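You operate a simulated robot arm through the tools that you are given. There is no shell and no other tool. Be economical: measure what you need, move in short steps, check, and stop when the job is done.

You run a simulated two-armed robot. Do the job below in one go: nothing can be reset, and whatever is moved stays where it is left.

JOB
On the narrow sideboard top, fold the striped cloth in half, so that its two short edges meet.

It is judged by the outcome, as a careful person would: the job done as asked, and still so three seconds after it is handed in. It fails if anything else is knocked over, pushed out of place, dropped, spilled or broken. Flat cloth is picked up by pressing the open fingertips on it (5 to 10 N) and closing them slowly along it; thin cloth reads only 2 to 8 mm in the jaws.

ROBOT AND FRAMES
Two 7-joint arms with two-finger parallel grippers on one trunk, on a base that drives. Base frame: it is fixed to the floor where the robot stands at the start and does not move with it; the origin is under the middle of the robot, x ahead of it, y to its left, z up. Lengths are in m, angles in degrees, forces in N, time in s.
The left shoulder is at the start at [0.065, 0.162, 1.02], the right one opposite. With the tool pointing down near the work surface each hand reaches from about 0.38 to 0.88 m from the robot's upright axis, wherever it stands, measured 20 degrees to its own side. Places, roughly: narrow sideboard top [0.7, 0, 0.7]. Payload 3.43 kg a hand.
The TCP of each hand is the grasp point between the finger pads, 0.034 m short of the fingertips. In the tool frame z runs along the fingers and y along their closing line. Largest opening 0.128 m; finger width 0.024, thickness 0.012; the body of the gripper, 0.048 by 0.13 m, starts 0.096 m behind the TCP.
Orientation is that of the tool frame in the base frame, as a unit quaternion [x, y, z, w]. With the fingers straight down and closing along the base's y, the tool's x points along the base's -x, its y along +y and its z along -z.

CONTROLS
- The arms move only by the tool servo_tool. It takes "left_targets", "right_targets" or both (then of equal length, played together; a hand with none holds still); each is a list of rows, each a list of 7 numbers: the opening, from 0 (shut) to 1 (fully open), then the shift along the base's x, y, z in units of 100 mm (1.0 is 100 mm), then the turn, a rotation vector about the base's x, y, z in units of 45 degrees (1.0 is 45 degrees). In form: [[jaw, x, y, z, rx, ry, rz], ...]. A call has 1 to 12 rows; each row is the pose to reach, as a shift and turn from the pose commanded when the call began. A call with a number of a shift or a turn outside -1 to 1 is refused whole. Rows are played at 5 a second. More than 0.05 m and 8.6 degrees between two rows, or a gripper value outside its range, and nothing of the call is played. Where a pose cannot be reached the arm comes as near as it can. A force on the tool above 40 N (or 10 N above the force at the start of the call, whichever is more), or a blocked arm, ends the call early, and 0.2 s more pass. The fingers move at their own pace (about 0.153 m/s each) and stop on an object; they squeeze with about 23 N. The grip force told is the motor's: it shows also when the fingers shut on nothing. Time passes only in rows, and 0.2 s behind the last, so rows that repeat a pose let the fingers close. The reply holds the time, the measured pose of the TCP, the force on the tool along the base axes, the opening and the grip force, in the units named above and with some noise, with the torque about the TCP (base axes, N m) and any sound that the robot's microphone picked up.
- Cameras (640 x 400 px; columns grow to the right, rows downward): "scene" is now at [0.1294, -0.0041, 1.2395]; the picture's right is [-0.03, -1.00, -0.00], its down [-0.65, 0.02, -0.76] and it looks along [0.76, -0.02, -0.65] (base axes); focal length 260 px, centre (320, 200). "left" rides on the left gripper at [0.076, 0.011, -0.16] in its tool frame; the picture's right is [-0.15, 0.99, 0.00], its down [-0.88, -0.13, -0.46] and it looks along [-0.45, -0.07, 0.89] (tool axes); focal length 234 px, centre (320, 200). "right" rides on the right gripper at [0.076, -0.011, -0.16] in its tool frame; the picture's right is [0.15, 0.99, 0.00], its down [-0.88, 0.13, -0.46] and it looks along [-0.45, 0.07, 0.89] (tool axes); focal length 234 px, centre (320, 200).
- camera(camera): a new picture of that camera. The clock stands still meanwhile.
- move_column(by): slides the trunk up (or, below 0, down) by that many m; the arms and the scene camera ride with it, the base frame stays. It gives what a move gives, with no picture.
- roll_base(legs): drives the robot by 1 to 6 legs, each [ahead, left, turn to the left] in m, m and degrees, along the robot's own axes; the way and the turn of a leg run together, so that a leg with both is an arc; at most 1.5 m and 180 degrees a leg. The arms and the cameras ride along, it lands a little off, and it stops where it bumps. It gives what a move gives.
- aim_head(pan, tilt): turns the head with the scene camera to pan (to the left, within 86 degrees either way) and tilt (down, from -29 to 69), counted from straight ahead of the robot. It gives what a move gives.
- probe_pixels(camera, pixels): for up to 12 pixels [column, row] of the newest picture of that camera ("zoom" is the newest enlarged one), the place [x, y, z] in the base frame of the surface seen there, good to about 0.002 m. The clock stands still meanwhile.
- close_up(camera, box): a new picture of the part [left, top, right, bottom] of that camera's present view, enlarged. The clock stands still meanwhile.
- sign_off(): hands the job in; it is judged then, once.

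Go step by step. Measure first, check grasps and placings, and put right what went wrong. The budget is 80 turns and 58 pictures, counting those below and the enlarged ones. Unless the task says otherwise, let go and move clear before handing in.

The tools are called after "Call:" as a command line: name --argument value ..., lists and objects as JSON in quotes. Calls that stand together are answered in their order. servo_tool: Moves the arms, as the interface text tells. Its arguments: {"type":"object","properties":{"left_targets":{"type":"array","items":{"type":"array","items":{"type":"number"}}},"right_targets":{"type":"array","items":{"type":"array","items":{"type":"number"}}}},"required":[]} The other tools are called the same way: move_column (by) slides the trunk up or down; roll_base (legs) drives the base; aim_head (pan, tilt) turns the head that bears the scene camera; camera (camera) takes a picture; probe_pixels (camera, pixels) gives the place of the surface under pixels of a picture; close_up (camera, box) takes an enlarged picture of a part of a camera's view; sign_off () hands the job in.

At the start:

```text
time_s: 0.0
left_eef_pos: [0.536, 0.1734, 0.8706]
left_orientation: [0.0, 1.0, 0.001, 0.003]
left_wrist_force: [0.0, 0.5, -0.5]
left_moment: [-0.02, 0.01, 0.0]
left_gripper_width: 0.1282
left_grip_force: 0.0
right_eef_pos: [0.4171, -0.1331, 0.8507]
right_orientation: [0.0, 1.0, 0.001, 0.002]
right_wrist_force: [0.7, -0.2, 0.6]
right_moment: [0.02, 0.03, -0.02]
right_gripper_width: 0.1282
right_grip_force: 0.1
trunk travel left (down, up): [-0.5, 0.44]
robot x, y, heading: [-0.0013, -0.0011, 0.0]
head pan, tilt: [-1.7, 41.1]
```

scene: 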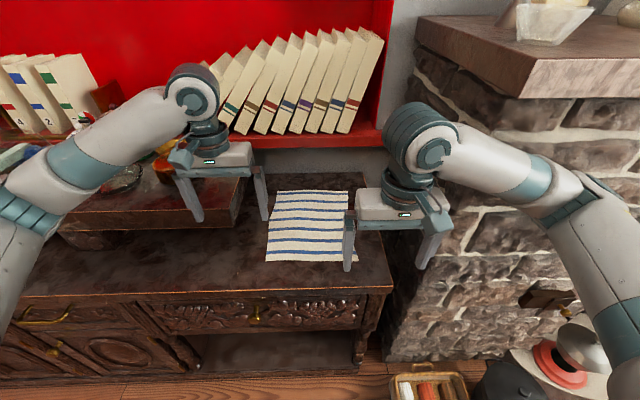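
right: 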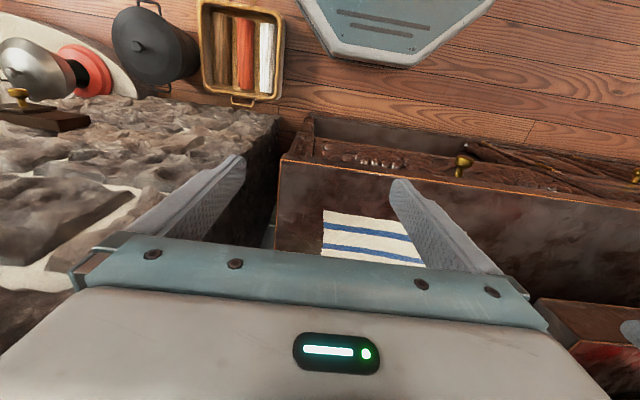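
left: 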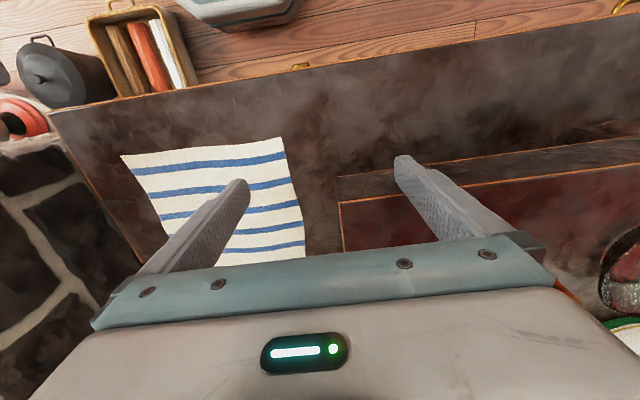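

The striped cloth lies around scene pixels (265-358, 190-262). I measure its corners and surroundings first.

Call:
probe_pixels --camera "scene" --pixels '[[277, 192], [347, 192], [267, 260], [340, 260], [312, 225], [300, 180], [250, 215], [372, 262], [240, 285], [385, 285], [330, 150], [238, 200]]'

Call:
close_up --camera "scene" --box '[220, 140, 420, 300]'

```text
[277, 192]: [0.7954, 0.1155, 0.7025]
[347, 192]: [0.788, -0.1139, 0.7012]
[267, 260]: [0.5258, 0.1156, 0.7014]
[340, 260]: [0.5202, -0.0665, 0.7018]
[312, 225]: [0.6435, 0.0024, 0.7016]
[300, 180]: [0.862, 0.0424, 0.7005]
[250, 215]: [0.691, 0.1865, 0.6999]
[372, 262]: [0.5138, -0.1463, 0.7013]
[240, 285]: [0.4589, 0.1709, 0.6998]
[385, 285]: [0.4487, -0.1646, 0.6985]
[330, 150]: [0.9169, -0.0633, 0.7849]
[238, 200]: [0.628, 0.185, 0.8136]
```

```text
2.50 times, centred on (320, 220) of scene
```

zoom: 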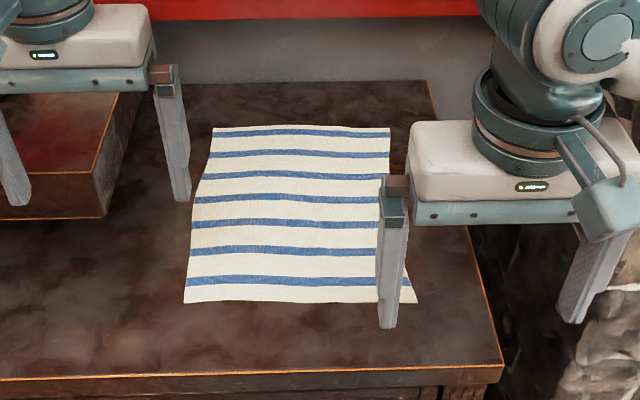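

The zoom shows all four corners; I measure them and the edges to decide which edges are the short ones.

Call:
probe_pixels --camera "zoom" --pixels '[[214, 128], [388, 130], [187, 301], [414, 301], [300, 128], [300, 301], [195, 215], [400, 255], [100, 215], [485, 320], [300, 80], [130, 170]]'

```text
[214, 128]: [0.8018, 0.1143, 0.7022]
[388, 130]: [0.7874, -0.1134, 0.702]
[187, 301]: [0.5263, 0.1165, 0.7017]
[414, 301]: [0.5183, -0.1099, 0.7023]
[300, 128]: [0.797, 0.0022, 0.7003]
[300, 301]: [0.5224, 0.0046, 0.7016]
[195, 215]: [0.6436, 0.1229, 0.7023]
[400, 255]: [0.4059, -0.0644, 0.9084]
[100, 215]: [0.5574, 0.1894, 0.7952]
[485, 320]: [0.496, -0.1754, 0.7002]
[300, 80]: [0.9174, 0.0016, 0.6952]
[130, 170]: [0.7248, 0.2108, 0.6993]
```

The cloth is about 0.275 m along x and 0.228 m along y, so the short edges are the near one (x≈0.522) and the far one (x≈0.79-0.80). I'll pinch the far edge near its two corners with both hands and fold it toward the robot; first I move above it.

Call:
servo_tool --left_targets '[[0.32, 0, -0.45, 0, 0, 0, 0], [0.32, 0.1, -0.88, 0, 0, 0, 0], [0.32, 0.5, -0.88, 0, 0, 0, 0], [0.32, 0.95, -0.88, 0, 0, 0, 0]]' --right_targets '[[0.32, 0.4, 0.1, 0, 0, 0, 0], [0.32, 0.6, 0.4, 0, 0, 0, 0], [0.32, 0.8, 0.48, 0, 0, 0, 0], [0.32, 1.0, 0.48, 0, 0, 0, 0]]'

Call:
servo_tool --left_targets '[[0.32, 0.4, 0, 0, 0, 0, 0], [0.32, 0.8, 0, 0, 0, 0, 0], [0.32, 1.0, 0, 0, 0, 0, 0]]' --right_targets '[[0.32, 0.4, 0, 0, 0, 0, 0], [0.32, 0.8, 0, 0, 0, 0, 0], [0.32, 1.0, 0, 0, 0, 0, 0]]'

Call:
servo_tool --left_targets '[[0.32, 0.2, 0, 0, 0, 0, 0], [0.32, 0.4, 0, 0, 0, 0, 0], [0.32, 0.65, 0, 0, 0, 0, 0]]' --right_targets '[[0.32, 0.4, 0, 0, 0, 0, 0], [0.32, 0.8, 0, 0, 0, 0, 0], [0.32, 1.0, 0, 0, 0, 0, 0]]'

Call:
servo_tool --right_targets '[[0.32, 0.4, 0, 0, 0, 0, 0], [0.32, 0.68, 0, 0, 0, 0, 0]]'

Call:
camera --camera "scene"

Call:
camera --camera "right"

```text
time_s: 1.2
left_eef_pos: [0.6066, 0.0419, 0.8823]
left_orientation: [0.028, 1.0, 0.0, 0.01]
left_wrist_force: [-0.4, 0.3, -0.1]
left_moment: [-0.03, -0.01, 0.01]
left_gripper_width: 0.041
left_grip_force: 0.0
right_eef_pos: [0.4704, -0.119, 0.8463]
right_orientation: [0.01, 1.0, -0.005, -0.007]
right_wrist_force: [0.7, -0.1, 0.3]
right_moment: [0.01, -0.01, -0.02]
right_gripper_width: 0.0409
right_grip_force: 0.0
trunk travel left (down, up): [-0.5, 0.44]
robot x, y, heading: [-0.0193, -0.0095, -3.2]
head pan, tilt: [-1.7, 41.1]
stopped in row 4 (left hand): the arm was blocked; the commanded pose is now the measured one
```

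```text
time_s: 2.2
left_eef_pos: [0.6801, 0.016, 0.8763]
left_orientation: [0.05, 0.999, -0.005, 0.005]
left_wrist_force: [-0.1, -0.8, 0.4]
left_moment: [0.06, -0.09, 0.05]
left_gripper_width: 0.041
left_grip_force: 0.1
right_eef_pos: [0.529, -0.122, 0.8412]
right_orientation: [0.009, 1.0, -0.012, -0.006]
right_wrist_force: [-0.1, 0.1, 0.9]
right_moment: [-0.01, -0.07, 0.01]
right_gripper_width: 0.0412
right_grip_force: 0.0
trunk travel left (down, up): [-0.5, 0.44]
robot x, y, heading: [-0.0516, -0.0073, -5.8]
head pan, tilt: [-1.7, 41.1]
stopped in row 3 (left hand): the arm was blocked; the commanded pose is now the measured one
```

```text
time_s: 3.0
left_eef_pos: [0.714, -0.0591, 0.8793]
left_orientation: [0.142, 0.989, -0.002, 0.05]
left_wrist_force: [-1.8, -2.1, -1.7]
left_moment: [0.32, -0.18, 0.06]
left_gripper_width: 0.0408
left_grip_force: 0.0
right_eef_pos: [0.6113, -0.1399, 0.8092]
right_orientation: [0.005, 1.0, -0.015, -0.023]
right_wrist_force: [0.7, -0.3, -0.3]
right_moment: [0.06, 0.01, -0.04]
right_gripper_width: 0.0412
right_grip_force: 0.0
trunk travel left (down, up): [-0.5, 0.44]
robot x, y, heading: [-0.067, -0.0184, -7.6]
head pan, tilt: [-1.7, 41.1]
stopped in row 3 (left hand): the arm was blocked; the commanded pose is now the measured one
```

```text
time_s: 3.3
left_eef_pos: [0.7537, -0.0154, 0.8138]
left_orientation: [0.108, 0.994, -0.005, 0.005]
left_wrist_force: [-1.1, -0.1, -1.3]
left_moment: [-0.06, 0.02, -0.02]
left_gripper_width: 0.0411
left_grip_force: 0.1
right_eef_pos: [0.6634, -0.1151, 0.7494]
right_orientation: [-0.004, 0.998, -0.015, -0.061]
right_wrist_force: [-4.2, 16.0, -3.1]
right_moment: [-2.08, -0.49, 0.21]
right_gripper_width: 0.0409
right_grip_force: 0.0
trunk travel left (down, up): [-0.5, 0.44]
robot x, y, heading: [-0.0688, -0.0063, -6.5]
head pan, tilt: [-1.7, 41.1]
stopped in row 1 (left hand): the arm was blocked; the commanded pose is now the measured one
```

```text
53 pictures are left
```

scene: 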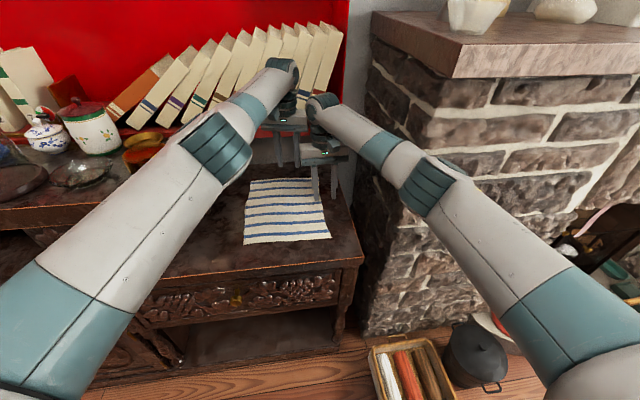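

```text
52 pictures are left
```

right: 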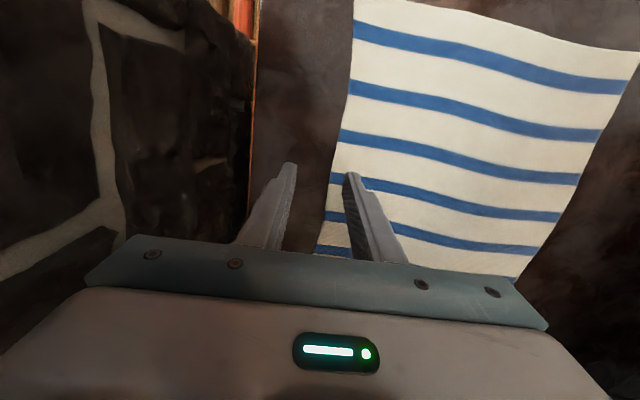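

The left arm was blocked and the reaction has pushed the base back about 7 cm; the wrist-force readings are small, so something contacts further up the arm. I stop and look closely before any more motion.

Call:
close_up --camera "scene" --box '[180, 20, 380, 145]'

Call:
camera --camera "left"

Call:
probe_pixels --camera "scene" --pixels '[[190, 65], [240, 40], [330, 45], [262, 130], [280, 70], [320, 105], [300, 125], [330, 140], [250, 182], [315, 179], [246, 242], [330, 236]]'

```text
3.20 times, centred on (280, 82) of scene
```

zoom: 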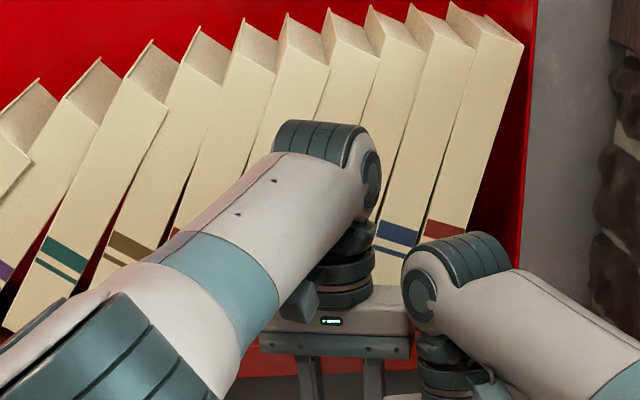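

```text
50 pictures are left
```

left: 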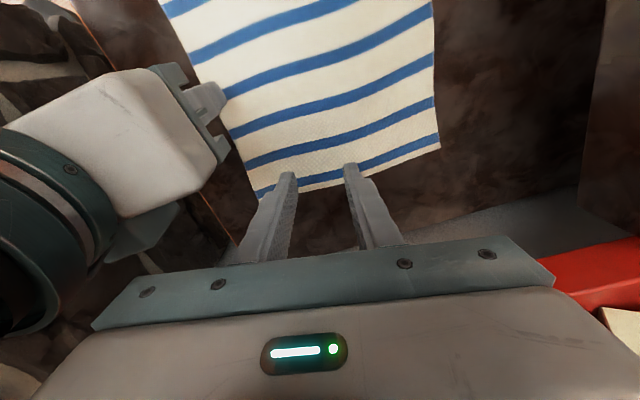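

```text
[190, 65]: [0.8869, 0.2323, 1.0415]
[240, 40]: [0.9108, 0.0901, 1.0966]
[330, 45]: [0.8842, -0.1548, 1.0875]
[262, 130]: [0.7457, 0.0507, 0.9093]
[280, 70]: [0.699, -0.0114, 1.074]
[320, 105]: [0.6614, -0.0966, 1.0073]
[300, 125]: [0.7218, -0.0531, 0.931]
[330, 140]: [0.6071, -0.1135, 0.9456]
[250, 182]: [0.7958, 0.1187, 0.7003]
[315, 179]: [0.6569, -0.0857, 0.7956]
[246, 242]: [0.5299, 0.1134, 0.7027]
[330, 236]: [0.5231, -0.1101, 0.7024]
```

The books stand at x≈0.887 and the hands are not touching them in the zoom; the cloth corners are unchanged. I pan the head left to see whether the left forearm touches something near the box.

Call:
aim_head --pan 35 --tilt 45

Call:
camera --camera "scene"

```text
time_s: 4.3
left_eef_pos: [0.7544, -0.0147, 0.8322]
left_orientation: [0.106, 0.994, -0.007, 0.015]
left_wrist_force: [0.3, -0.5, 0.2]
left_moment: [0.04, 0.0, 0.02]
left_gripper_width: 0.0409
left_grip_force: 0.1
right_eef_pos: [0.6547, -0.1074, 0.7567]
right_orientation: [-0.01, 0.998, -0.015, -0.06]
right_wrist_force: [0.4, 0.5, 0.4]
right_moment: [-0.03, -0.01, 0.03]
right_gripper_width: 0.0408
right_grip_force: 0.0
trunk travel left (down, up): [-0.5, 0.44]
robot x, y, heading: [-0.0632, -0.0126, -6.1]
head pan, tilt: [35.0, 45.0]
```

```text
49 pictures are left
```

scene: 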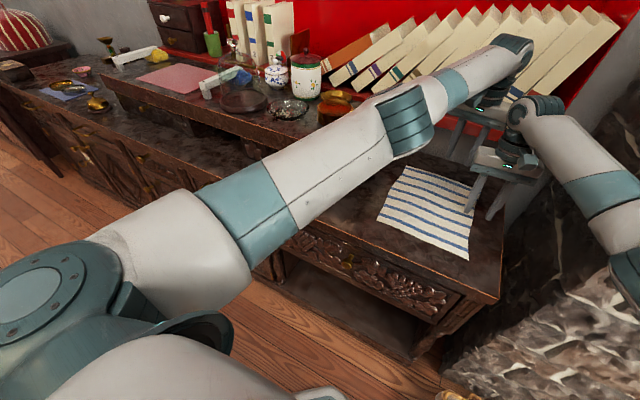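

The left side is clear. I look to the right at the chimney, since a push on the right arm there would explain the base moving back and yawing right.

Call:
aim_head --pan -35 --tilt 45

Call:
camera --camera "scene"

Call:
probe_pixels --camera "scene" --pixels '[[300, 100], [300, 200], [250, 150], [400, 150], [350, 50], [200, 150], [150, 150], [250, 250], [350, 250], [300, 300], [450, 200], [100, 200]]'

```text
time_s: 5.7
left_eef_pos: [0.7543, -0.0152, 0.8315]
left_orientation: [0.107, 0.994, -0.007, 0.014]
left_wrist_force: [0.5, -0.5, 0.5]
left_moment: [0.01, 0.01, 0.0]
left_gripper_width: 0.0408
left_grip_force: 0.1
right_eef_pos: [0.6547, -0.106, 0.7579]
right_orientation: [-0.01, 0.998, -0.014, -0.06]
right_wrist_force: [-1.9, 0.4, -0.6]
right_moment: [0.01, 0.01, 0.0]
right_gripper_width: 0.0411
right_grip_force: 0.1
trunk travel left (down, up): [-0.5, 0.44]
robot x, y, heading: [-0.0632, -0.0135, -6.2]
head pan, tilt: [-35.0, 45.0]
```

```text
48 pictures are left
```

scene: 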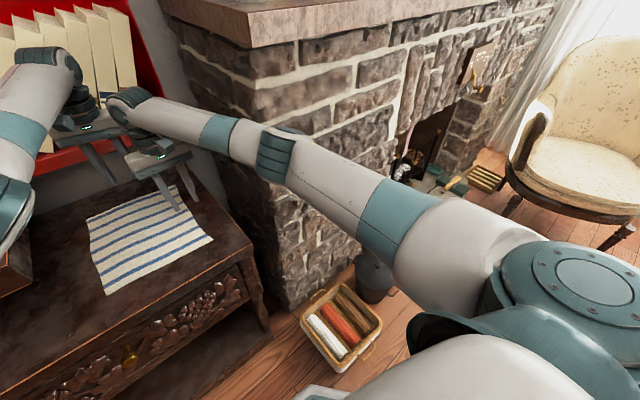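

```text
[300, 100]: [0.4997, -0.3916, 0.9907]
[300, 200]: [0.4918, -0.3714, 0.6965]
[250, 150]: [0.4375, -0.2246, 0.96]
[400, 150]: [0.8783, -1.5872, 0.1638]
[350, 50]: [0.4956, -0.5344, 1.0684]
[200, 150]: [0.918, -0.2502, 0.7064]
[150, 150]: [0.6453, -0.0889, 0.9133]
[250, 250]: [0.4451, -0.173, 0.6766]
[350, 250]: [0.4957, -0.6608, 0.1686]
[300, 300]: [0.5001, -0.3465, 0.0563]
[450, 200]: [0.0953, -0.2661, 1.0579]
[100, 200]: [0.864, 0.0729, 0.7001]
```

The right forearm passes close to the chimney corner (face x≈0.50, y<-0.23), which explains the block: the right elbow pushed on it. I'll back both hands up and away slowly, then shift the base left so the right arm reaches in clear of the chimney.

Call:
servo_tool --left_targets '[[0.32, -0.1, 0.05, 0.1, 0, 0, 0], [0.32, -0.25, 0.15, 0.2, 0, 0, 0], [0.32, -0.4, 0.25, 0.3, 0, 0, 0], [0.32, -0.6, 0.4, 0.3, 0, 0, 0], [0.32, -0.8, 0.55, 0.3, 0, 0, 0], [0.32, -1, 0.7, 0.3, 0, 0, 0]]' --right_targets '[[0.32, -0.05, 0, 0.15, 0, 0, 0], [0.32, -0.2, 0, 0.35, 0, 0, 0], [0.32, -0.4, 0, 0.55, 0, 0, 0], [0.32, -0.6, 0, 0.7, 0, 0, 0], [0.32, -0.8, 0, 0.8, 0, 0, 0], [0.32, -1, 0, 0.8, 0, 0, 0]]'

```text
time_s: 7.3
left_eef_pos: [0.6458, 0.1, 0.8694]
left_orientation: [0.081, 0.997, 0.0, 0.017]
left_wrist_force: [-0.5, -0.2, 0.4]
left_moment: [0.03, -0.02, 0.0]
left_gripper_width: 0.0408
left_grip_force: 0.2
right_eef_pos: [0.544, -0.0597, 0.8241]
right_orientation: [-0.046, 0.996, -0.013, -0.074]
right_wrist_force: [-0.6, 0.8, -0.4]
right_moment: [-0.02, 0.01, 0.0]
right_gripper_width: 0.0409
right_grip_force: 0.0
trunk travel left (down, up): [-0.5, 0.44]
robot x, y, heading: [-0.0627, 0.0031, -3.5]
head pan, tilt: [-35.0, 45.0]
stopped in row 6 (left hand): the arm was blocked; the commanded pose is now the measured one
```

The base yaws as the right elbow still works against the chimney. I back the base off straight first to free it.

Call:
roll_base --legs '[[-0.15, 0, 0]]'

Call:
camera --camera "scene"

```text
time_s: 8.7
left_eef_pos: [0.5068, 0.0974, 0.8601]
left_orientation: [0.084, 0.996, 0.003, 0.013]
left_wrist_force: [0.6, 0.1, 0.9]
left_moment: [-0.01, 0.02, 0.01]
left_gripper_width: 0.0411
left_grip_force: 0.0
right_eef_pos: [0.4056, -0.0698, 0.8137]
right_orientation: [-0.035, 0.996, -0.008, -0.078]
right_wrist_force: [0.2, -0.4, 0.4]
right_moment: [0.02, -0.01, 0.02]
right_gripper_width: 0.041
right_grip_force: 0.0
trunk travel left (down, up): [-0.5, 0.44]
robot x, y, heading: [-0.2135, 0.0149, -3.8]
head pan, tilt: [-35.0, 45.0]
```

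```text
47 pictures are left
```

scene: 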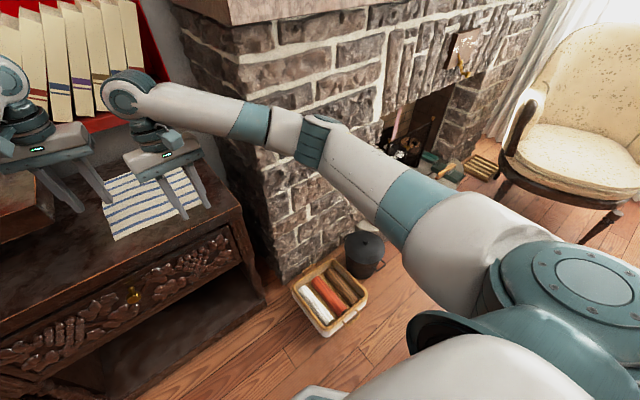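

The arm is now free of the chimney. I raise the trunk for clearance, straighten and shift the base left about 0.14 m.

Call:
move_column --by 0.08

Call:
roll_base --legs '[[0, 0.145, 3.8]]'

Call:
aim_head --pan 0 --tilt 40

Call:
camera --camera "scene"

```text
time_s: 9.9
left_eef_pos: [0.5055, 0.0972, 0.9372]
left_orientation: [0.085, 0.996, 0.004, 0.011]
left_wrist_force: [-0.1, 0.1, 0.5]
left_moment: [0.0, 0.02, -0.01]
left_gripper_width: 0.0412
left_grip_force: 0.0
right_eef_pos: [0.4063, -0.0687, 0.8918]
right_orientation: [-0.035, 0.996, -0.009, -0.079]
right_wrist_force: [0.1, 0.0, 0.2]
right_moment: [0.0, 0.02, -0.02]
right_gripper_width: 0.0409
right_grip_force: 0.0
trunk travel left (down, up): [-0.58, 0.36]
robot x, y, heading: [-0.2171, 0.0166, -3.8]
head pan, tilt: [-35.0, 45.0]
```

```text
time_s: 11.2
left_eef_pos: [0.5047, 0.2909, 0.9386]
left_orientation: [0.052, 0.999, 0.003, 0.011]
left_wrist_force: [0.0, 0.3, 0.7]
left_moment: [-0.02, 0.01, 0.01]
left_gripper_width: 0.0408
left_grip_force: 0.1
right_eef_pos: [0.415, 0.1182, 0.8932]
right_orientation: [-0.067, 0.995, -0.012, -0.077]
right_wrist_force: [-0.2, -0.3, -0.3]
right_moment: [-0.03, -0.03, 0.03]
right_gripper_width: 0.0412
right_grip_force: 0.1
trunk travel left (down, up): [-0.58, 0.36]
robot x, y, heading: [-0.2063, 0.1609, 0.4]
head pan, tilt: [-35.0, 45.0]
```

```text
time_s: 12.2
left_eef_pos: [0.5042, 0.2905, 0.9387]
left_orientation: [0.052, 0.999, 0.004, 0.012]
left_wrist_force: [-0.4, 0.2, -0.3]
left_moment: [-0.01, 0.01, 0.0]
left_gripper_width: 0.0407
left_grip_force: 0.0
right_eef_pos: [0.4156, 0.1184, 0.8937]
right_orientation: [-0.067, 0.995, -0.011, -0.078]
right_wrist_force: [-0.2, 0.3, -0.1]
right_moment: [-0.01, 0.01, 0.02]
right_gripper_width: 0.0409
right_grip_force: 0.1
trunk travel left (down, up): [-0.58, 0.36]
robot x, y, heading: [-0.2084, 0.1617, 0.1]
head pan, tilt: [0.0, 40.0]
```

```text
46 pictures are left
```

scene: 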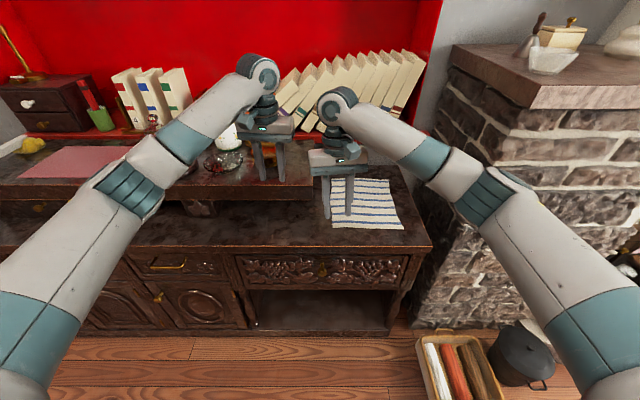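

All clear and standing. Now I shift both hands right by 0.1 m and straighten their orientation, slowly, with the base held back.

Call:
servo_tool --right_targets '[[0.32, 0, -0.2, 0, 0.0, -0.04, -0.03], [0.32, 0, -0.4, 0, 0.01, -0.08, -0.07], [0.32, 0, -0.6, 0, 0.015, -0.12, -0.1], [0.32, 0, -0.8, 0, 0.02, -0.16, -0.14], [0.32, 0, -1, 0, 0.028, -0.2, -0.17]]' --left_targets '[[0.32, -0.05, -0.2, -0.05, 0, 0, 0.03], [0.32, -0.1, -0.4, -0.1, 0, 0.01, 0.06], [0.32, -0.15, -0.6, -0.2, 0, 0.02, 0.09], [0.32, -0.2, -0.8, -0.3, -0.01, 0.03, 0.12], [0.32, -0.25, -1, -0.45, -0.01, 0.03, 0.13]]'

```text
time_s: 13.4
left_eef_pos: [0.4806, 0.1904, 0.8949]
left_orientation: [0.001, 1.0, 0.001, 0.001]
left_wrist_force: [-0.5, -0.4, -0.4]
left_moment: [0.0, 0.0, -0.01]
left_gripper_width: 0.0412
left_grip_force: 0.1
right_eef_pos: [0.4152, 0.0194, 0.8932]
right_orientation: [-0.001, 1.0, 0.0, 0.0]
right_wrist_force: [0.3, -0.5, -0.1]
right_moment: [0.04, 0.03, -0.01]
right_gripper_width: 0.041
right_grip_force: 0.0
trunk travel left (down, up): [-0.58, 0.36]
robot x, y, heading: [-0.208, 0.161, 0.2]
head pan, tilt: [0.0, 40.0]
```

That tracked exactly with the base still. I move a further 0.1 m right and level the two hands.

Call:
servo_tool --right_targets '[[0.32, 0.15, -0.2, 0, 0, 0, 0], [0.32, 0.3, -0.4, 0, 0, 0, 0], [0.32, 0.45, -0.6, 0, 0, 0, 0], [0.32, 0.55, -0.8, 0, 0, 0, 0], [0.32, 0.55, -1.0, 0, 0, 0, 0]]' --left_targets '[[0.32, 0, -0.2, 0, 0, 0, 0], [0.32, 0, -0.4, 0, 0, 0, 0], [0.32, 0, -0.6, 0, 0, 0, 0], [0.32, 0, -0.8, 0, 0, 0, 0], [0.32, 0, -1.0, 0, 0, 0, 0]]'

Call:
roll_base --legs '[[0.1, 0, 0]]'

Call:
camera --camera "scene"

```text
time_s: 14.6
left_eef_pos: [0.4799, 0.0897, 0.8933]
left_orientation: [0.001, 1.0, 0.002, 0.0]
left_wrist_force: [-0.1, 0.3, -0.4]
left_moment: [0.01, 0.01, 0.05]
left_gripper_width: 0.0409
left_grip_force: 0.1
right_eef_pos: [0.4697, -0.083, 0.8918]
right_orientation: [-0.001, 1.0, 0.0, -0.001]
right_wrist_force: [0.1, 0.4, -0.3]
right_moment: [0.05, -0.01, 0.0]
right_gripper_width: 0.041
right_grip_force: 0.0
trunk travel left (down, up): [-0.58, 0.36]
robot x, y, heading: [-0.2043, 0.1627, 0.2]
head pan, tilt: [0.0, 40.0]
```

```text
time_s: 15.8
left_eef_pos: [0.5783, 0.0927, 0.8929]
left_orientation: [0.0, 1.0, 0.0, 0.0]
left_wrist_force: [0.4, 0.7, -1.0]
left_moment: [0.01, 0.02, 0.02]
left_gripper_width: 0.0412
left_grip_force: 0.0
right_eef_pos: [0.5682, -0.0804, 0.891]
right_orientation: [-0.001, 1.0, 0.0, 0.0]
right_wrist_force: [-0.3, 0.0, -0.1]
right_moment: [-0.01, 0.02, 0.01]
right_gripper_width: 0.0408
right_grip_force: 0.1
trunk travel left (down, up): [-0.58, 0.36]
robot x, y, heading: [-0.1113, 0.1612, 0.3]
head pan, tilt: [0.0, 40.0]
```

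```text
45 pictures are left
```

scene: 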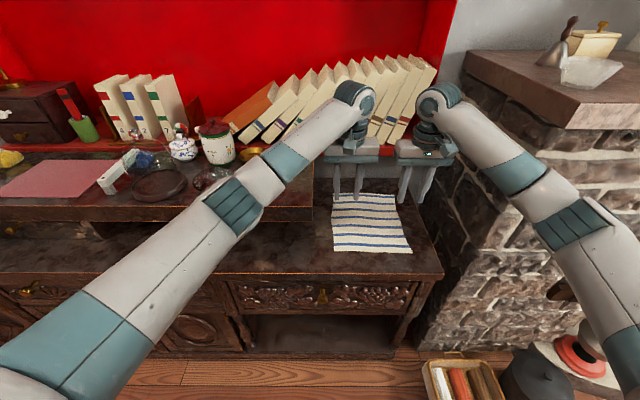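

Tracking is good. I check the right elbow's margin to the chimney and the right mantel before advancing.

Call:
probe_pixels --camera "scene" --pixels '[[520, 160], [560, 185], [585, 210], [570, 245], [490, 120], [440, 95], [520, 100], [460, 220], [610, 230], [300, 200]]'

```text
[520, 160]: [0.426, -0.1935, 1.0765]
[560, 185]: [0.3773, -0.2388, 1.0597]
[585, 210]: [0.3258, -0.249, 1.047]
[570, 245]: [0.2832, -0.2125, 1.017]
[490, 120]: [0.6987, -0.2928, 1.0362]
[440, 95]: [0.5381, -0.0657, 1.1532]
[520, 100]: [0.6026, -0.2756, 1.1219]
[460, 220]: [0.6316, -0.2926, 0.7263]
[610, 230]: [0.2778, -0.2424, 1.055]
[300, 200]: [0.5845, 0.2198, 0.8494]
```

The chimney side is at y≈-0.29 and the right elbow at y≈-0.25, x≈0.35, so extending the arm first (which draws the elbow inward) is right. I extend both hands 0.1 m, then advance the base a little.

Call:
servo_tool --right_targets '[[0.32, 0.2, 0, 0, 0, 0, 0], [0.32, 0.4, 0, 0, 0, 0, 0], [0.32, 0.6, 0, 0, 0, 0, 0], [0.32, 0.8, 0, 0, 0, 0, 0], [0.32, 1.0, 0, 0, 0, 0, 0]]' --left_targets '[[0.32, 0.2, -0.02, 0, 0, 0, 0], [0.32, 0.4, -0.05, 0, 0, 0, 0], [0.32, 0.6, -0.07, 0, 0, 0, 0], [0.32, 0.8, -0.08, 0, 0, 0, 0], [0.32, 1.0, -0.08, 0, 0, 0, 0]]'

Call:
camera --camera "scene"

Call:
probe_pixels --camera "scene" --pixels '[[520, 160], [560, 185], [585, 210], [350, 90], [430, 100], [312, 190], [308, 160], [340, 170], [470, 100], [540, 230], [475, 62], [400, 60]]'

```text
time_s: 17.0
left_eef_pos: [0.6604, 0.093, 0.8887]
left_orientation: [0.0, 1.0, -0.001, 0.0]
left_wrist_force: [0.4, 0.5, 0.7]
left_moment: [-0.03, 0.01, 0.0]
left_gripper_width: 0.0408
left_grip_force: 0.0
left hand out of reach, approached as far as the arm can: row 5
right_eef_pos: [0.6705, -0.0779, 0.8909]
right_orientation: [-0.003, 1.0, -0.001, 0.0]
right_wrist_force: [0.3, 0.3, 0.1]
right_moment: [-0.02, 0.04, -0.01]
right_gripper_width: 0.0413
right_grip_force: 0.0
trunk travel left (down, up): [-0.58, 0.36]
robot x, y, heading: [-0.1116, 0.162, 0.3]
head pan, tilt: [0.0, 40.0]
```

```text
44 pictures are left
```

scene: 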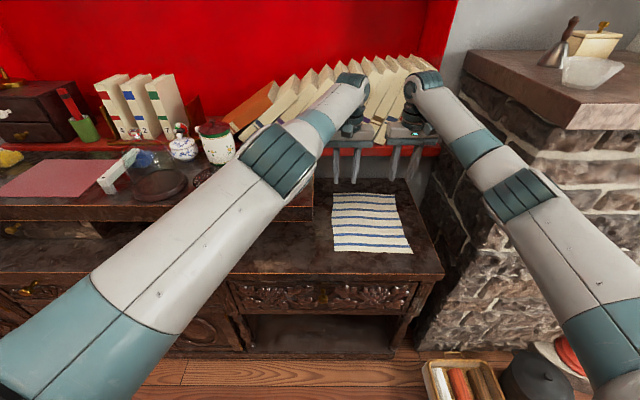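

```text
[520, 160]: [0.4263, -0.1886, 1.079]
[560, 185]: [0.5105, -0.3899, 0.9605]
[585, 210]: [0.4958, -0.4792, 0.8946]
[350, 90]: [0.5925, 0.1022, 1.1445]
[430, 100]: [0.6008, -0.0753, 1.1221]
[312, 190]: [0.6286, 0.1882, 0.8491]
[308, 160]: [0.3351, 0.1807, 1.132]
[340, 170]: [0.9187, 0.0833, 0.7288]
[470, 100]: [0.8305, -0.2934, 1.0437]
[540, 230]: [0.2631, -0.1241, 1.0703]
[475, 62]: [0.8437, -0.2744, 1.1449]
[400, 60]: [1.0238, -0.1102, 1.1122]
```

The box's right side is at y≈0.188 (top z 0.849), leaving the left gripper about 4 cm. The left arm is at its limit, so I need the base near x=0.04; I pull the right hand back slightly while driving forward in two bits.

Call:
roll_base --legs '[[0.09, 0, 0]]'

Call:
servo_tool --right_targets '[[0.32, -0.15, -0.03, 0, 0, 0, 0], [0.32, -0.3, -0.06, 0, 0, 0, 0], [0.32, -0.4, -0.06, 0, 0, 0, 0]]' --left_targets '[[0.32, -0.15, -0.03, 0, 0, 0, 0], [0.32, -0.2, -0.06, 0, 0, 0, 0], [0.32, -0.3, -0.08, 0, 0, 0, 0]]'

Call:
camera --camera "scene"

```text
time_s: 18.1
left_eef_pos: [0.7497, 0.0893, 0.8888]
left_orientation: [0.001, 1.0, 0.0, 0.0]
left_wrist_force: [0.5, 0.1, -0.4]
left_moment: [0.01, 0.05, -0.02]
left_gripper_width: 0.0411
left_grip_force: 0.1
right_eef_pos: [0.76, -0.0802, 0.891]
right_orientation: [-0.001, 1.0, 0.001, -0.001]
right_wrist_force: [-0.1, -0.2, -1.0]
right_moment: [0.01, 0.04, 0.0]
right_gripper_width: 0.0408
right_grip_force: 0.1
trunk travel left (down, up): [-0.58, 0.36]
robot x, y, heading: [-0.0212, 0.159, 0.4]
head pan, tilt: [0.0, 40.0]
```

```text
time_s: 18.9
left_eef_pos: [0.7202, 0.082, 0.8921]
left_orientation: [0.0, 1.0, 0.0, 0.0]
left_wrist_force: [0.4, -0.4, -0.7]
left_moment: [0.0, -0.03, -0.01]
left_gripper_width: 0.0411
left_grip_force: 0.0
right_eef_pos: [0.7187, -0.0845, 0.8906]
right_orientation: [-0.001, 1.0, -0.001, 0.001]
right_wrist_force: [0.5, -0.2, -0.2]
right_moment: [-0.02, 0.02, 0.04]
right_gripper_width: 0.0411
right_grip_force: 0.0
trunk travel left (down, up): [-0.58, 0.36]
robot x, y, heading: [-0.0183, 0.1617, 0.1]
head pan, tilt: [0.0, 40.0]
```

```text
43 pictures are left
```

scene: 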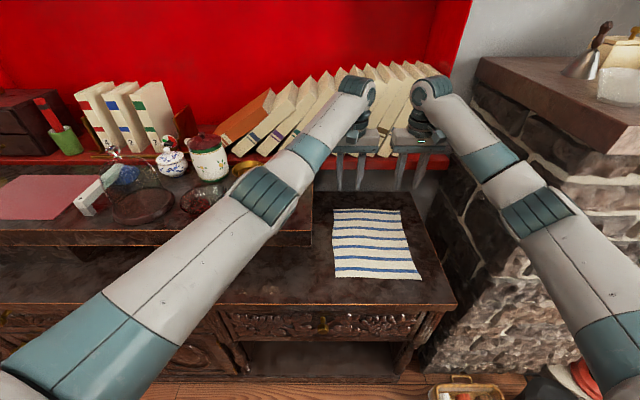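

Clear on both sides so far. I advance another 0.055 m and check the right forearm against the mantel.

Call:
roll_base --legs '[[0.055, 0, 0]]'

Call:
camera --camera "scene"

Call:
probe_pixels --camera "scene" --pixels '[[560, 190], [575, 205], [520, 160], [495, 75], [560, 120], [600, 150], [375, 85], [415, 90], [334, 222], [405, 222], [370, 212], [620, 180]]'

```text
time_s: 19.8
left_eef_pos: [0.7408, 0.081, 0.8978]
left_orientation: [0.005, 1.0, -0.003, 0.004]
left_wrist_force: [-0.4, -0.2, 0.4]
left_moment: [-0.02, 0.01, 0.01]
left_gripper_width: 0.0411
left_grip_force: 0.0
right_eef_pos: [0.7389, -0.0917, 0.8928]
right_orientation: [0.006, 1.0, -0.004, -0.001]
right_wrist_force: [-0.5, 0.7, 1.0]
right_moment: [0.03, 0.03, -0.01]
right_gripper_width: 0.0408
right_grip_force: 0.0
trunk travel left (down, up): [-0.58, 0.36]
robot x, y, heading: [0.0119, 0.1636, -0.3]
head pan, tilt: [0.0, 40.0]
stopped in leg 1: the robot was blocked; the commanded pose is now the measured one
```

```text
42 pictures are left
```

scene: 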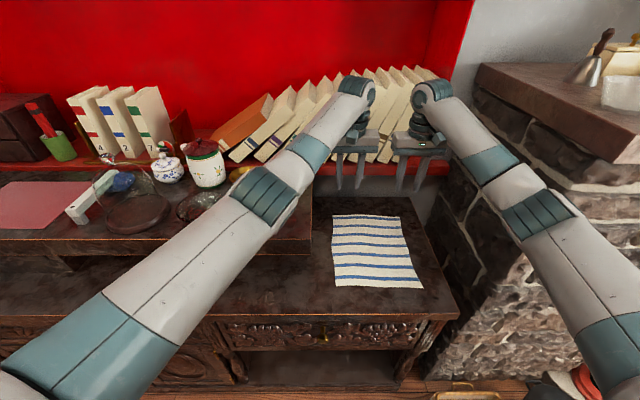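

```text
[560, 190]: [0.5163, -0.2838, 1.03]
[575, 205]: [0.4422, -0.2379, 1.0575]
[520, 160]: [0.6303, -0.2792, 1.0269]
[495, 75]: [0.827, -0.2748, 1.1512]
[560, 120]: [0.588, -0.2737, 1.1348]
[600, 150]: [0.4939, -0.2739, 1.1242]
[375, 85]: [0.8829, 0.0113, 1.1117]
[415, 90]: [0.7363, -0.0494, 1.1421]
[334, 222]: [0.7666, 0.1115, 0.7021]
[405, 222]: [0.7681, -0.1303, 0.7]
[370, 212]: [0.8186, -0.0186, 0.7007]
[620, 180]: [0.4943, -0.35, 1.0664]
```

The base stopped at x≈0.012, likely the right elbow close to the chimney. Instead of driving closer I'll back off to about x=-0.06 and pitch the tools forward so the fingertips reach the far edge.

Call:
roll_base --legs '[[-0.07, 0, 0.3]]'

Call:
servo_tool --right_targets '[[0.25, 0, 0.02, 0, 0, -0.15, 0], [0.25, 0, 0.02, 0, 0, -0.3, 0], [0.25, 0.1, 0.02, 0, 0, -0.45, 0], [0.25, 0.2, 0.02, 0, 0, -0.6, 0], [0.25, 0.4, 0.02, 0, 0, -0.75, 0]]' --left_targets '[[0.25, 0, 0, 0, 0, -0.15, 0], [0.25, 0, 0, 0, 0, -0.3, 0], [0.25, 0.1, 0, 0, 0, -0.45, 0], [0.25, 0.2, 0, 0, 0, -0.6, 0], [0.25, 0.4, 0, 0, 0, -0.75, 0]]'

Call:
camera --camera "scene"

```text
time_s: 20.8
left_eef_pos: [0.6781, 0.0816, 0.8914]
left_orientation: [0.002, 1.0, 0.001, 0.0]
left_wrist_force: [-0.5, 0.1, -0.1]
left_moment: [-0.01, -0.07, -0.02]
left_gripper_width: 0.041
left_grip_force: 0.1
right_eef_pos: [0.6773, -0.09, 0.8848]
right_orientation: [0.004, 1.0, -0.001, -0.006]
right_wrist_force: [-0.3, 0.0, 0.4]
right_moment: [-0.01, -0.01, 0.01]
right_gripper_width: 0.0407
right_grip_force: 0.0
trunk travel left (down, up): [-0.58, 0.36]
robot x, y, heading: [-0.0584, 0.1647, -0.1]
head pan, tilt: [0.0, 40.0]
```

```text
time_s: 22.0
left_eef_pos: [0.7201, 0.0812, 0.8883]
left_orientation: [0.001, 0.957, 0.001, 0.291]
left_wrist_force: [-0.5, 0.4, -0.8]
left_moment: [0.02, 0.01, -0.02]
left_gripper_width: 0.032
left_grip_force: 0.1
right_eef_pos: [0.7172, -0.0874, 0.8824]
right_orientation: [0.002, 0.959, 0.002, 0.285]
right_wrist_force: [0.3, -0.4, -0.3]
right_moment: [-0.03, 0.02, 0.03]
right_gripper_width: 0.032
right_grip_force: 0.0
trunk travel left (down, up): [-0.58, 0.36]
robot x, y, heading: [-0.0601, 0.162, 0.1]
head pan, tilt: [0.0, 40.0]
```

```text
41 pictures are left
```

scene: 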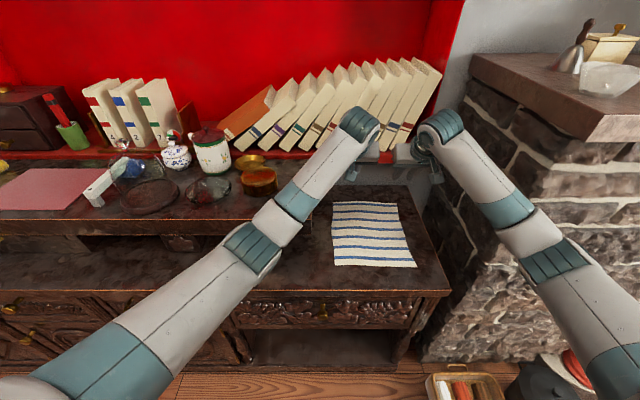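

The pitched pose is clean with the base still. Next I lower the trunk back 0.08 m and bring the fingertips above the far edge.

Call:
move_column --by -0.08

Call:
servo_tool --right_targets '[[0.25, 0.2, 0, 0, 0, 0, 0], [0.25, 0.4, 0.02, 0, 0, 0, 0], [0.25, 0.52, 0.02, 0, 0, 0, 0], [0.25, 0.52, 0.02, -0.1, 0, 0, 0]]' --left_targets '[[0.25, 0.2, 0, 0, 0, 0, 0], [0.25, 0.4, 0, 0, 0, 0, 0], [0.25, 0.61, 0, 0, 0, 0, 0], [0.25, 0.61, 0, -0.1, 0, 0, 0]]'

Call:
camera --camera "scene"

Call:
camera --camera "left"

Call:
camera --camera "right"

```text
time_s: 23.2
left_eef_pos: [0.7186, 0.0828, 0.8098]
left_orientation: [0.001, 0.957, 0.001, 0.291]
left_wrist_force: [0.0, 0.0, -0.5]
left_moment: [-0.04, 0.01, -0.02]
left_gripper_width: 0.032
left_grip_force: 0.1
right_eef_pos: [0.7176, -0.0886, 0.8034]
right_orientation: [0.003, 0.959, 0.0, 0.285]
right_wrist_force: [0.1, 0.7, 0.1]
right_moment: [-0.05, -0.01, 0.01]
right_gripper_width: 0.0317
right_grip_force: 0.1
trunk travel left (down, up): [-0.5, 0.44]
robot x, y, heading: [-0.0622, 0.1632, -0.1]
head pan, tilt: [0.0, 40.0]
```

```text
time_s: 24.2
left_eef_pos: [0.7814, 0.0822, 0.7998]
left_orientation: [0.001, 0.957, 0.002, 0.291]
left_wrist_force: [0.0, -0.5, 0.1]
left_moment: [-0.02, -0.03, -0.03]
left_gripper_width: 0.0321
left_grip_force: 0.0
right_eef_pos: [0.7694, -0.087, 0.7923]
right_orientation: [0.003, 0.959, 0.0, 0.283]
right_wrist_force: [-0.2, 0.7, 0.5]
right_moment: [-0.02, 0.01, -0.05]
right_gripper_width: 0.0321
right_grip_force: 0.0
trunk travel left (down, up): [-0.5, 0.44]
robot x, y, heading: [-0.0601, 0.1661, 0.3]
head pan, tilt: [0.0, 40.0]
```

```text
40 pictures are left
```

scene: 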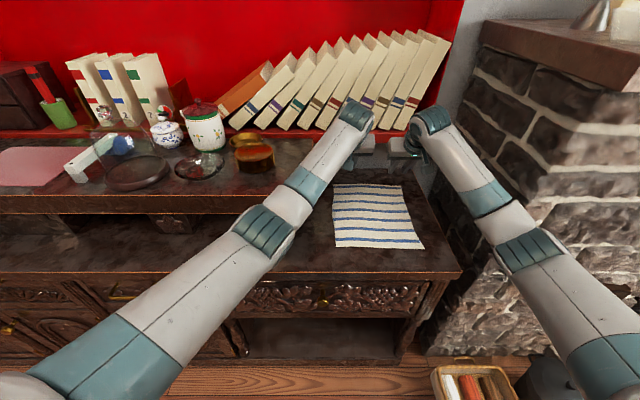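

```text
39 pictures are left
```

left: 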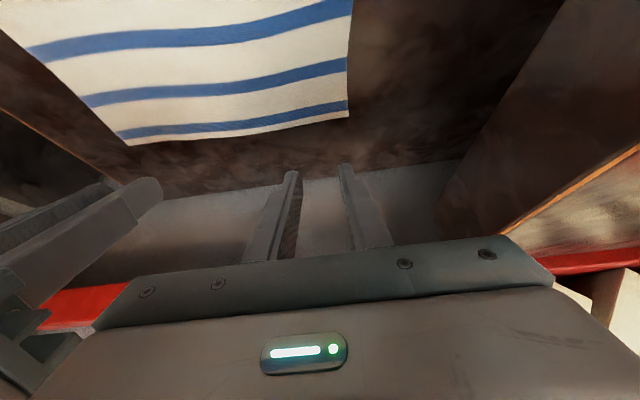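

```text
38 pictures are left
```

right: 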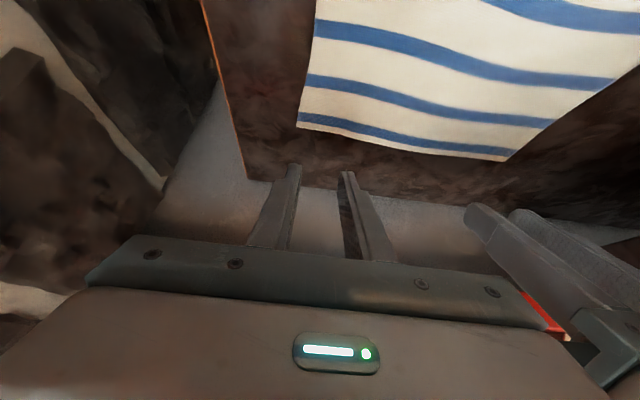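

Fingers are above the far edge. I measure the far corners again from the wrist views and descend most of the way (about 0.045 m).

Call:
probe_pixels --camera "left" --pixels '[[345, 114], [240, 134], [130, 143]]'

Call:
probe_pixels --camera "right" --pixels '[[300, 124], [350, 131], [420, 147], [505, 158]]'

Call:
servo_tool --right_targets '[[0.25, 0, 0, -0.15, 0, 0, 0], [0.25, 0, 0, -0.3, 0, 0, 0], [0.25, 0, 0, -0.4, 0, 0, 0]]' --left_targets '[[0.25, 0, 0, -0.15, 0, 0, 0], [0.25, 0, 0, -0.3, 0, 0, 0], [0.25, 0, 0, -0.48, 0, 0, 0]]'

Call:
camera --camera "left"

Call:
camera --camera "right"

```text
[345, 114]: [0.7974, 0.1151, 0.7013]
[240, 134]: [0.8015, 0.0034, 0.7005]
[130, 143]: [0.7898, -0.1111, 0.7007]
```

```text
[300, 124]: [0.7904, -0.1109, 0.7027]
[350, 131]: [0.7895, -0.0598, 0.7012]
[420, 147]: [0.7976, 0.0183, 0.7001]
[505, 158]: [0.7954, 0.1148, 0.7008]
```

```text
time_s: 25.0
left_eef_pos: [0.7823, 0.0821, 0.7499]
left_orientation: [0.001, 0.957, 0.001, 0.29]
left_wrist_force: [0.5, -0.7, 0.6]
left_moment: [-0.03, 0.0, -0.01]
left_gripper_width: 0.032
left_grip_force: 0.0
right_eef_pos: [0.7709, -0.0866, 0.7524]
right_orientation: [0.003, 0.959, 0.001, 0.285]
right_wrist_force: [0.5, 0.5, 0.0]
right_moment: [0.01, 0.01, -0.01]
right_gripper_width: 0.0319
right_grip_force: 0.1
trunk travel left (down, up): [-0.5, 0.44]
robot x, y, heading: [-0.0649, 0.1664, 0.2]
head pan, tilt: [0.0, 40.0]
```

```text
37 pictures are left
```

left: 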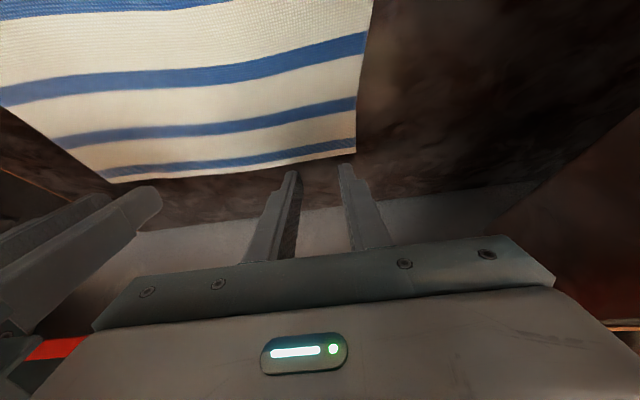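

```text
36 pictures are left
```

right: 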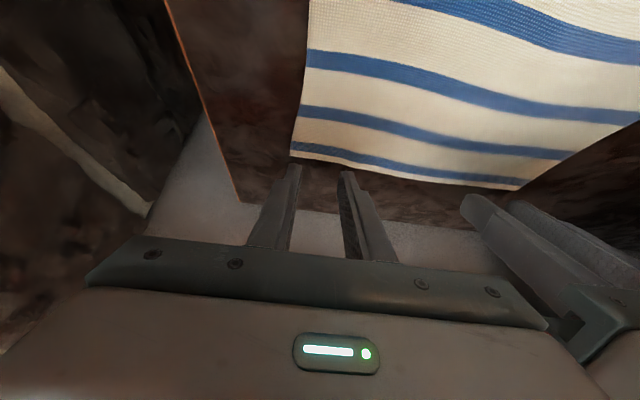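

The far edge is at x≈0.799 (left hand) and 0.790 (right hand), and fingertip contact will be about 10 mm inside. I nudge the right hand 9 mm inward and press down gently.

Call:
servo_tool --right_targets '[[0.25, -0.02, 0.09, 0, 0, 0, 0], [0.25, -0.02, 0.09, -0.08, 0, 0, 0], [0.25, -0.02, 0.09, -0.15, 0, 0, 0], [0.25, -0.02, 0.09, -0.18, 0, 0, 0]]' --left_targets '[[0.25, -0.04, 0, 0, 0, 0, 0], [0.25, -0.04, 0, -0.07, 0, 0, 0], [0.25, -0.04, 0, -0.12, 0, 0, 0], [0.25, -0.04, 0, -0.15, 0, 0, 0]]'

```text
time_s: 26.0
left_eef_pos: [0.7772, 0.0824, 0.7368]
left_orientation: [0.001, 0.957, 0.0, 0.29]
left_wrist_force: [-0.5, 0.1, 0.7]
left_moment: [0.02, -0.01, 0.0]
left_gripper_width: 0.032
left_grip_force: 0.1
right_eef_pos: [0.7678, -0.078, 0.7372]
right_orientation: [0.003, 0.959, 0.0, 0.285]
right_wrist_force: [0.9, 1.1, 6.0]
right_moment: [-0.04, -0.06, -0.01]
right_gripper_width: 0.0317
right_grip_force: 0.0
trunk travel left (down, up): [-0.5, 0.44]
robot x, y, heading: [-0.0616, 0.1635, 0.1]
head pan, tilt: [0.0, 40.0]
```

The right hand presses with 6 N; the left is not yet in contact, so I lower it a few mm more.

Call:
servo_tool --right_targets '[[0.25, 0, 0, 0, 0, 0, 0], [0.25, 0, 0, -0.005, 0, 0, 0]]' --left_targets '[[0.25, 0, 0, -0.02, 0, 0, 0], [0.25, 0, 0, -0.035, 0, 0, 0]]'

```text
time_s: 26.6
left_eef_pos: [0.7769, 0.0825, 0.7365]
left_orientation: [0.002, 0.956, 0.001, 0.293]
left_wrist_force: [-0.2, -0.2, 8.5]
left_moment: [0.01, -0.11, -0.03]
left_gripper_width: 0.0321
left_grip_force: 0.1
right_eef_pos: [0.7661, -0.0761, 0.7363]
right_orientation: [0.003, 0.958, 0.001, 0.287]
right_wrist_force: [1.3, 1.8, 8.3]
right_moment: [-0.07, -0.13, 0.03]
right_gripper_width: 0.0319
right_grip_force: 0.0
trunk travel left (down, up): [-0.5, 0.44]
robot x, y, heading: [-0.0584, 0.1624, 0.3]
head pan, tilt: [0.0, 40.0]
```

Both hands press at about 8 N. Now I close the fingers slowly.

Call:
servo_tool --right_targets '[[0.21, 0, 0, 0, 0, 0, 0], [0.17, 0, 0, 0, 0, 0, 0], [0.13, 0, 0, 0, 0, 0, 0], [0.09, 0, 0, 0, 0, 0, 0], [0.05, 0, 0, 0, 0, 0, 0], [0.02, 0, 0, 0, 0, 0, 0], [0, 0, 0, 0, 0, 0, 0], [0, 0, 0, 0, 0, 0, 0]]' --left_targets '[[0.21, 0, 0, 0, 0, 0, 0], [0.17, 0, 0, 0, 0, 0, 0], [0.13, 0, 0, 0, 0, 0, 0], [0.09, 0, 0, 0, 0, 0, 0], [0.05, 0, 0, 0, 0, 0, 0], [0.02, 0, 0, 0, 0, 0, 0], [0, 0, 0, 0, 0, 0, 0], [0, 0, 0, 0, 0, 0, 0]]'

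Call:
camera --camera "left"

Call:
camera --camera "right"

```text
time_s: 28.4
left_eef_pos: [0.7748, 0.0823, 0.7356]
left_orientation: [0.001, 0.956, 0.001, 0.292]
left_wrist_force: [0.2, 2.5, 16.1]
left_moment: [0.11, -0.18, 0.01]
left_gripper_width: 0.0021
left_grip_force: 23.0
right_eef_pos: [0.7646, -0.0759, 0.7351]
right_orientation: [0.003, 0.958, 0.0, 0.286]
right_wrist_force: [0.7, -2.1, 8.1]
right_moment: [-0.03, -0.05, 0.01]
right_gripper_width: 0.0005
right_grip_force: 23.1
trunk travel left (down, up): [-0.5, 0.44]
robot x, y, heading: [-0.0613, 0.1613, -0.1]
head pan, tilt: [0.0, 40.0]
```

```text
35 pictures are left
```

left: 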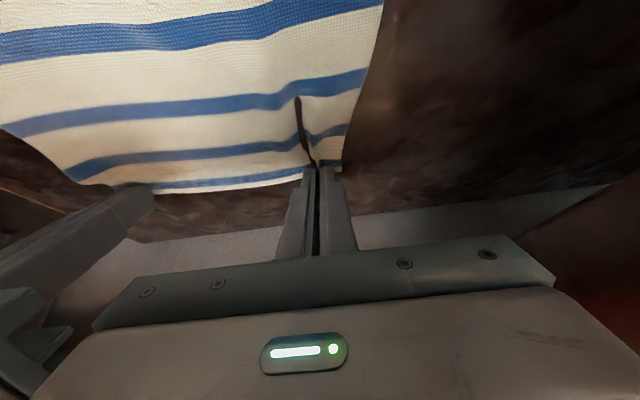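

```text
34 pictures are left
```

right: 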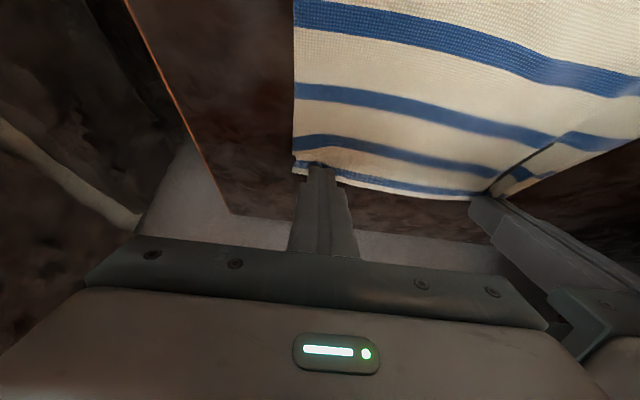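

The left hand holds a fold of cloth (2.1 mm); the right shut on nothing (0.5 mm). I lift the right hand slightly, open, move 6 mm inward and press again a bit harder.

Call:
servo_tool --right_targets '[[0, 0, 0, 0.1, 0, 0, 0], [0.28, -0.06, 0, 0.12, 0, 0, 0], [0.28, -0.07, 0, 0.08, 0, 0, 0], [0.28, -0.07, 0, 0.02, 0, 0, 0], [0.28, -0.07, 0, -0.01, 0, 0, 0], [0.28, -0.07, 0, -0.02, 0, 0, 0]]'

Call:
camera --camera "right"

```text
time_s: 29.8
left_eef_pos: [0.7742, 0.0817, 0.7349]
left_orientation: [0.002, 0.956, 0.0, 0.292]
left_wrist_force: [3.3, 2.1, 18.5]
left_moment: [0.06, -0.29, 0.0]
left_gripper_width: 0.0023
left_grip_force: 22.8
right_eef_pos: [0.7601, -0.0766, 0.7357]
right_orientation: [0.004, 0.958, -0.001, 0.287]
right_wrist_force: [0.3, -0.5, 8.0]
right_moment: [-0.14, -0.09, -0.01]
right_gripper_width: 0.0359
right_grip_force: 0.1
trunk travel left (down, up): [-0.5, 0.44]
robot x, y, heading: [-0.0583, 0.1634, -0.0]
head pan, tilt: [0.0, 40.0]
```

```text
33 pictures are left
```

right: 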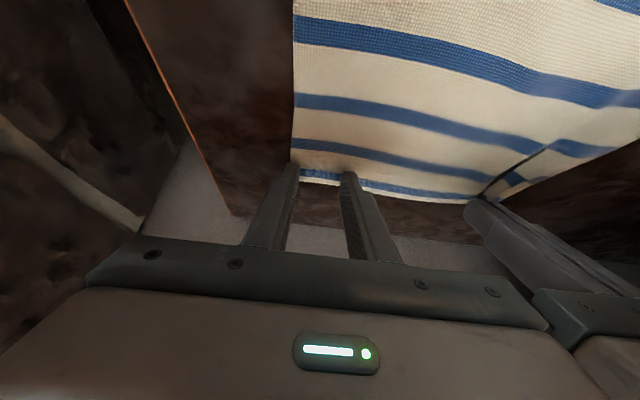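

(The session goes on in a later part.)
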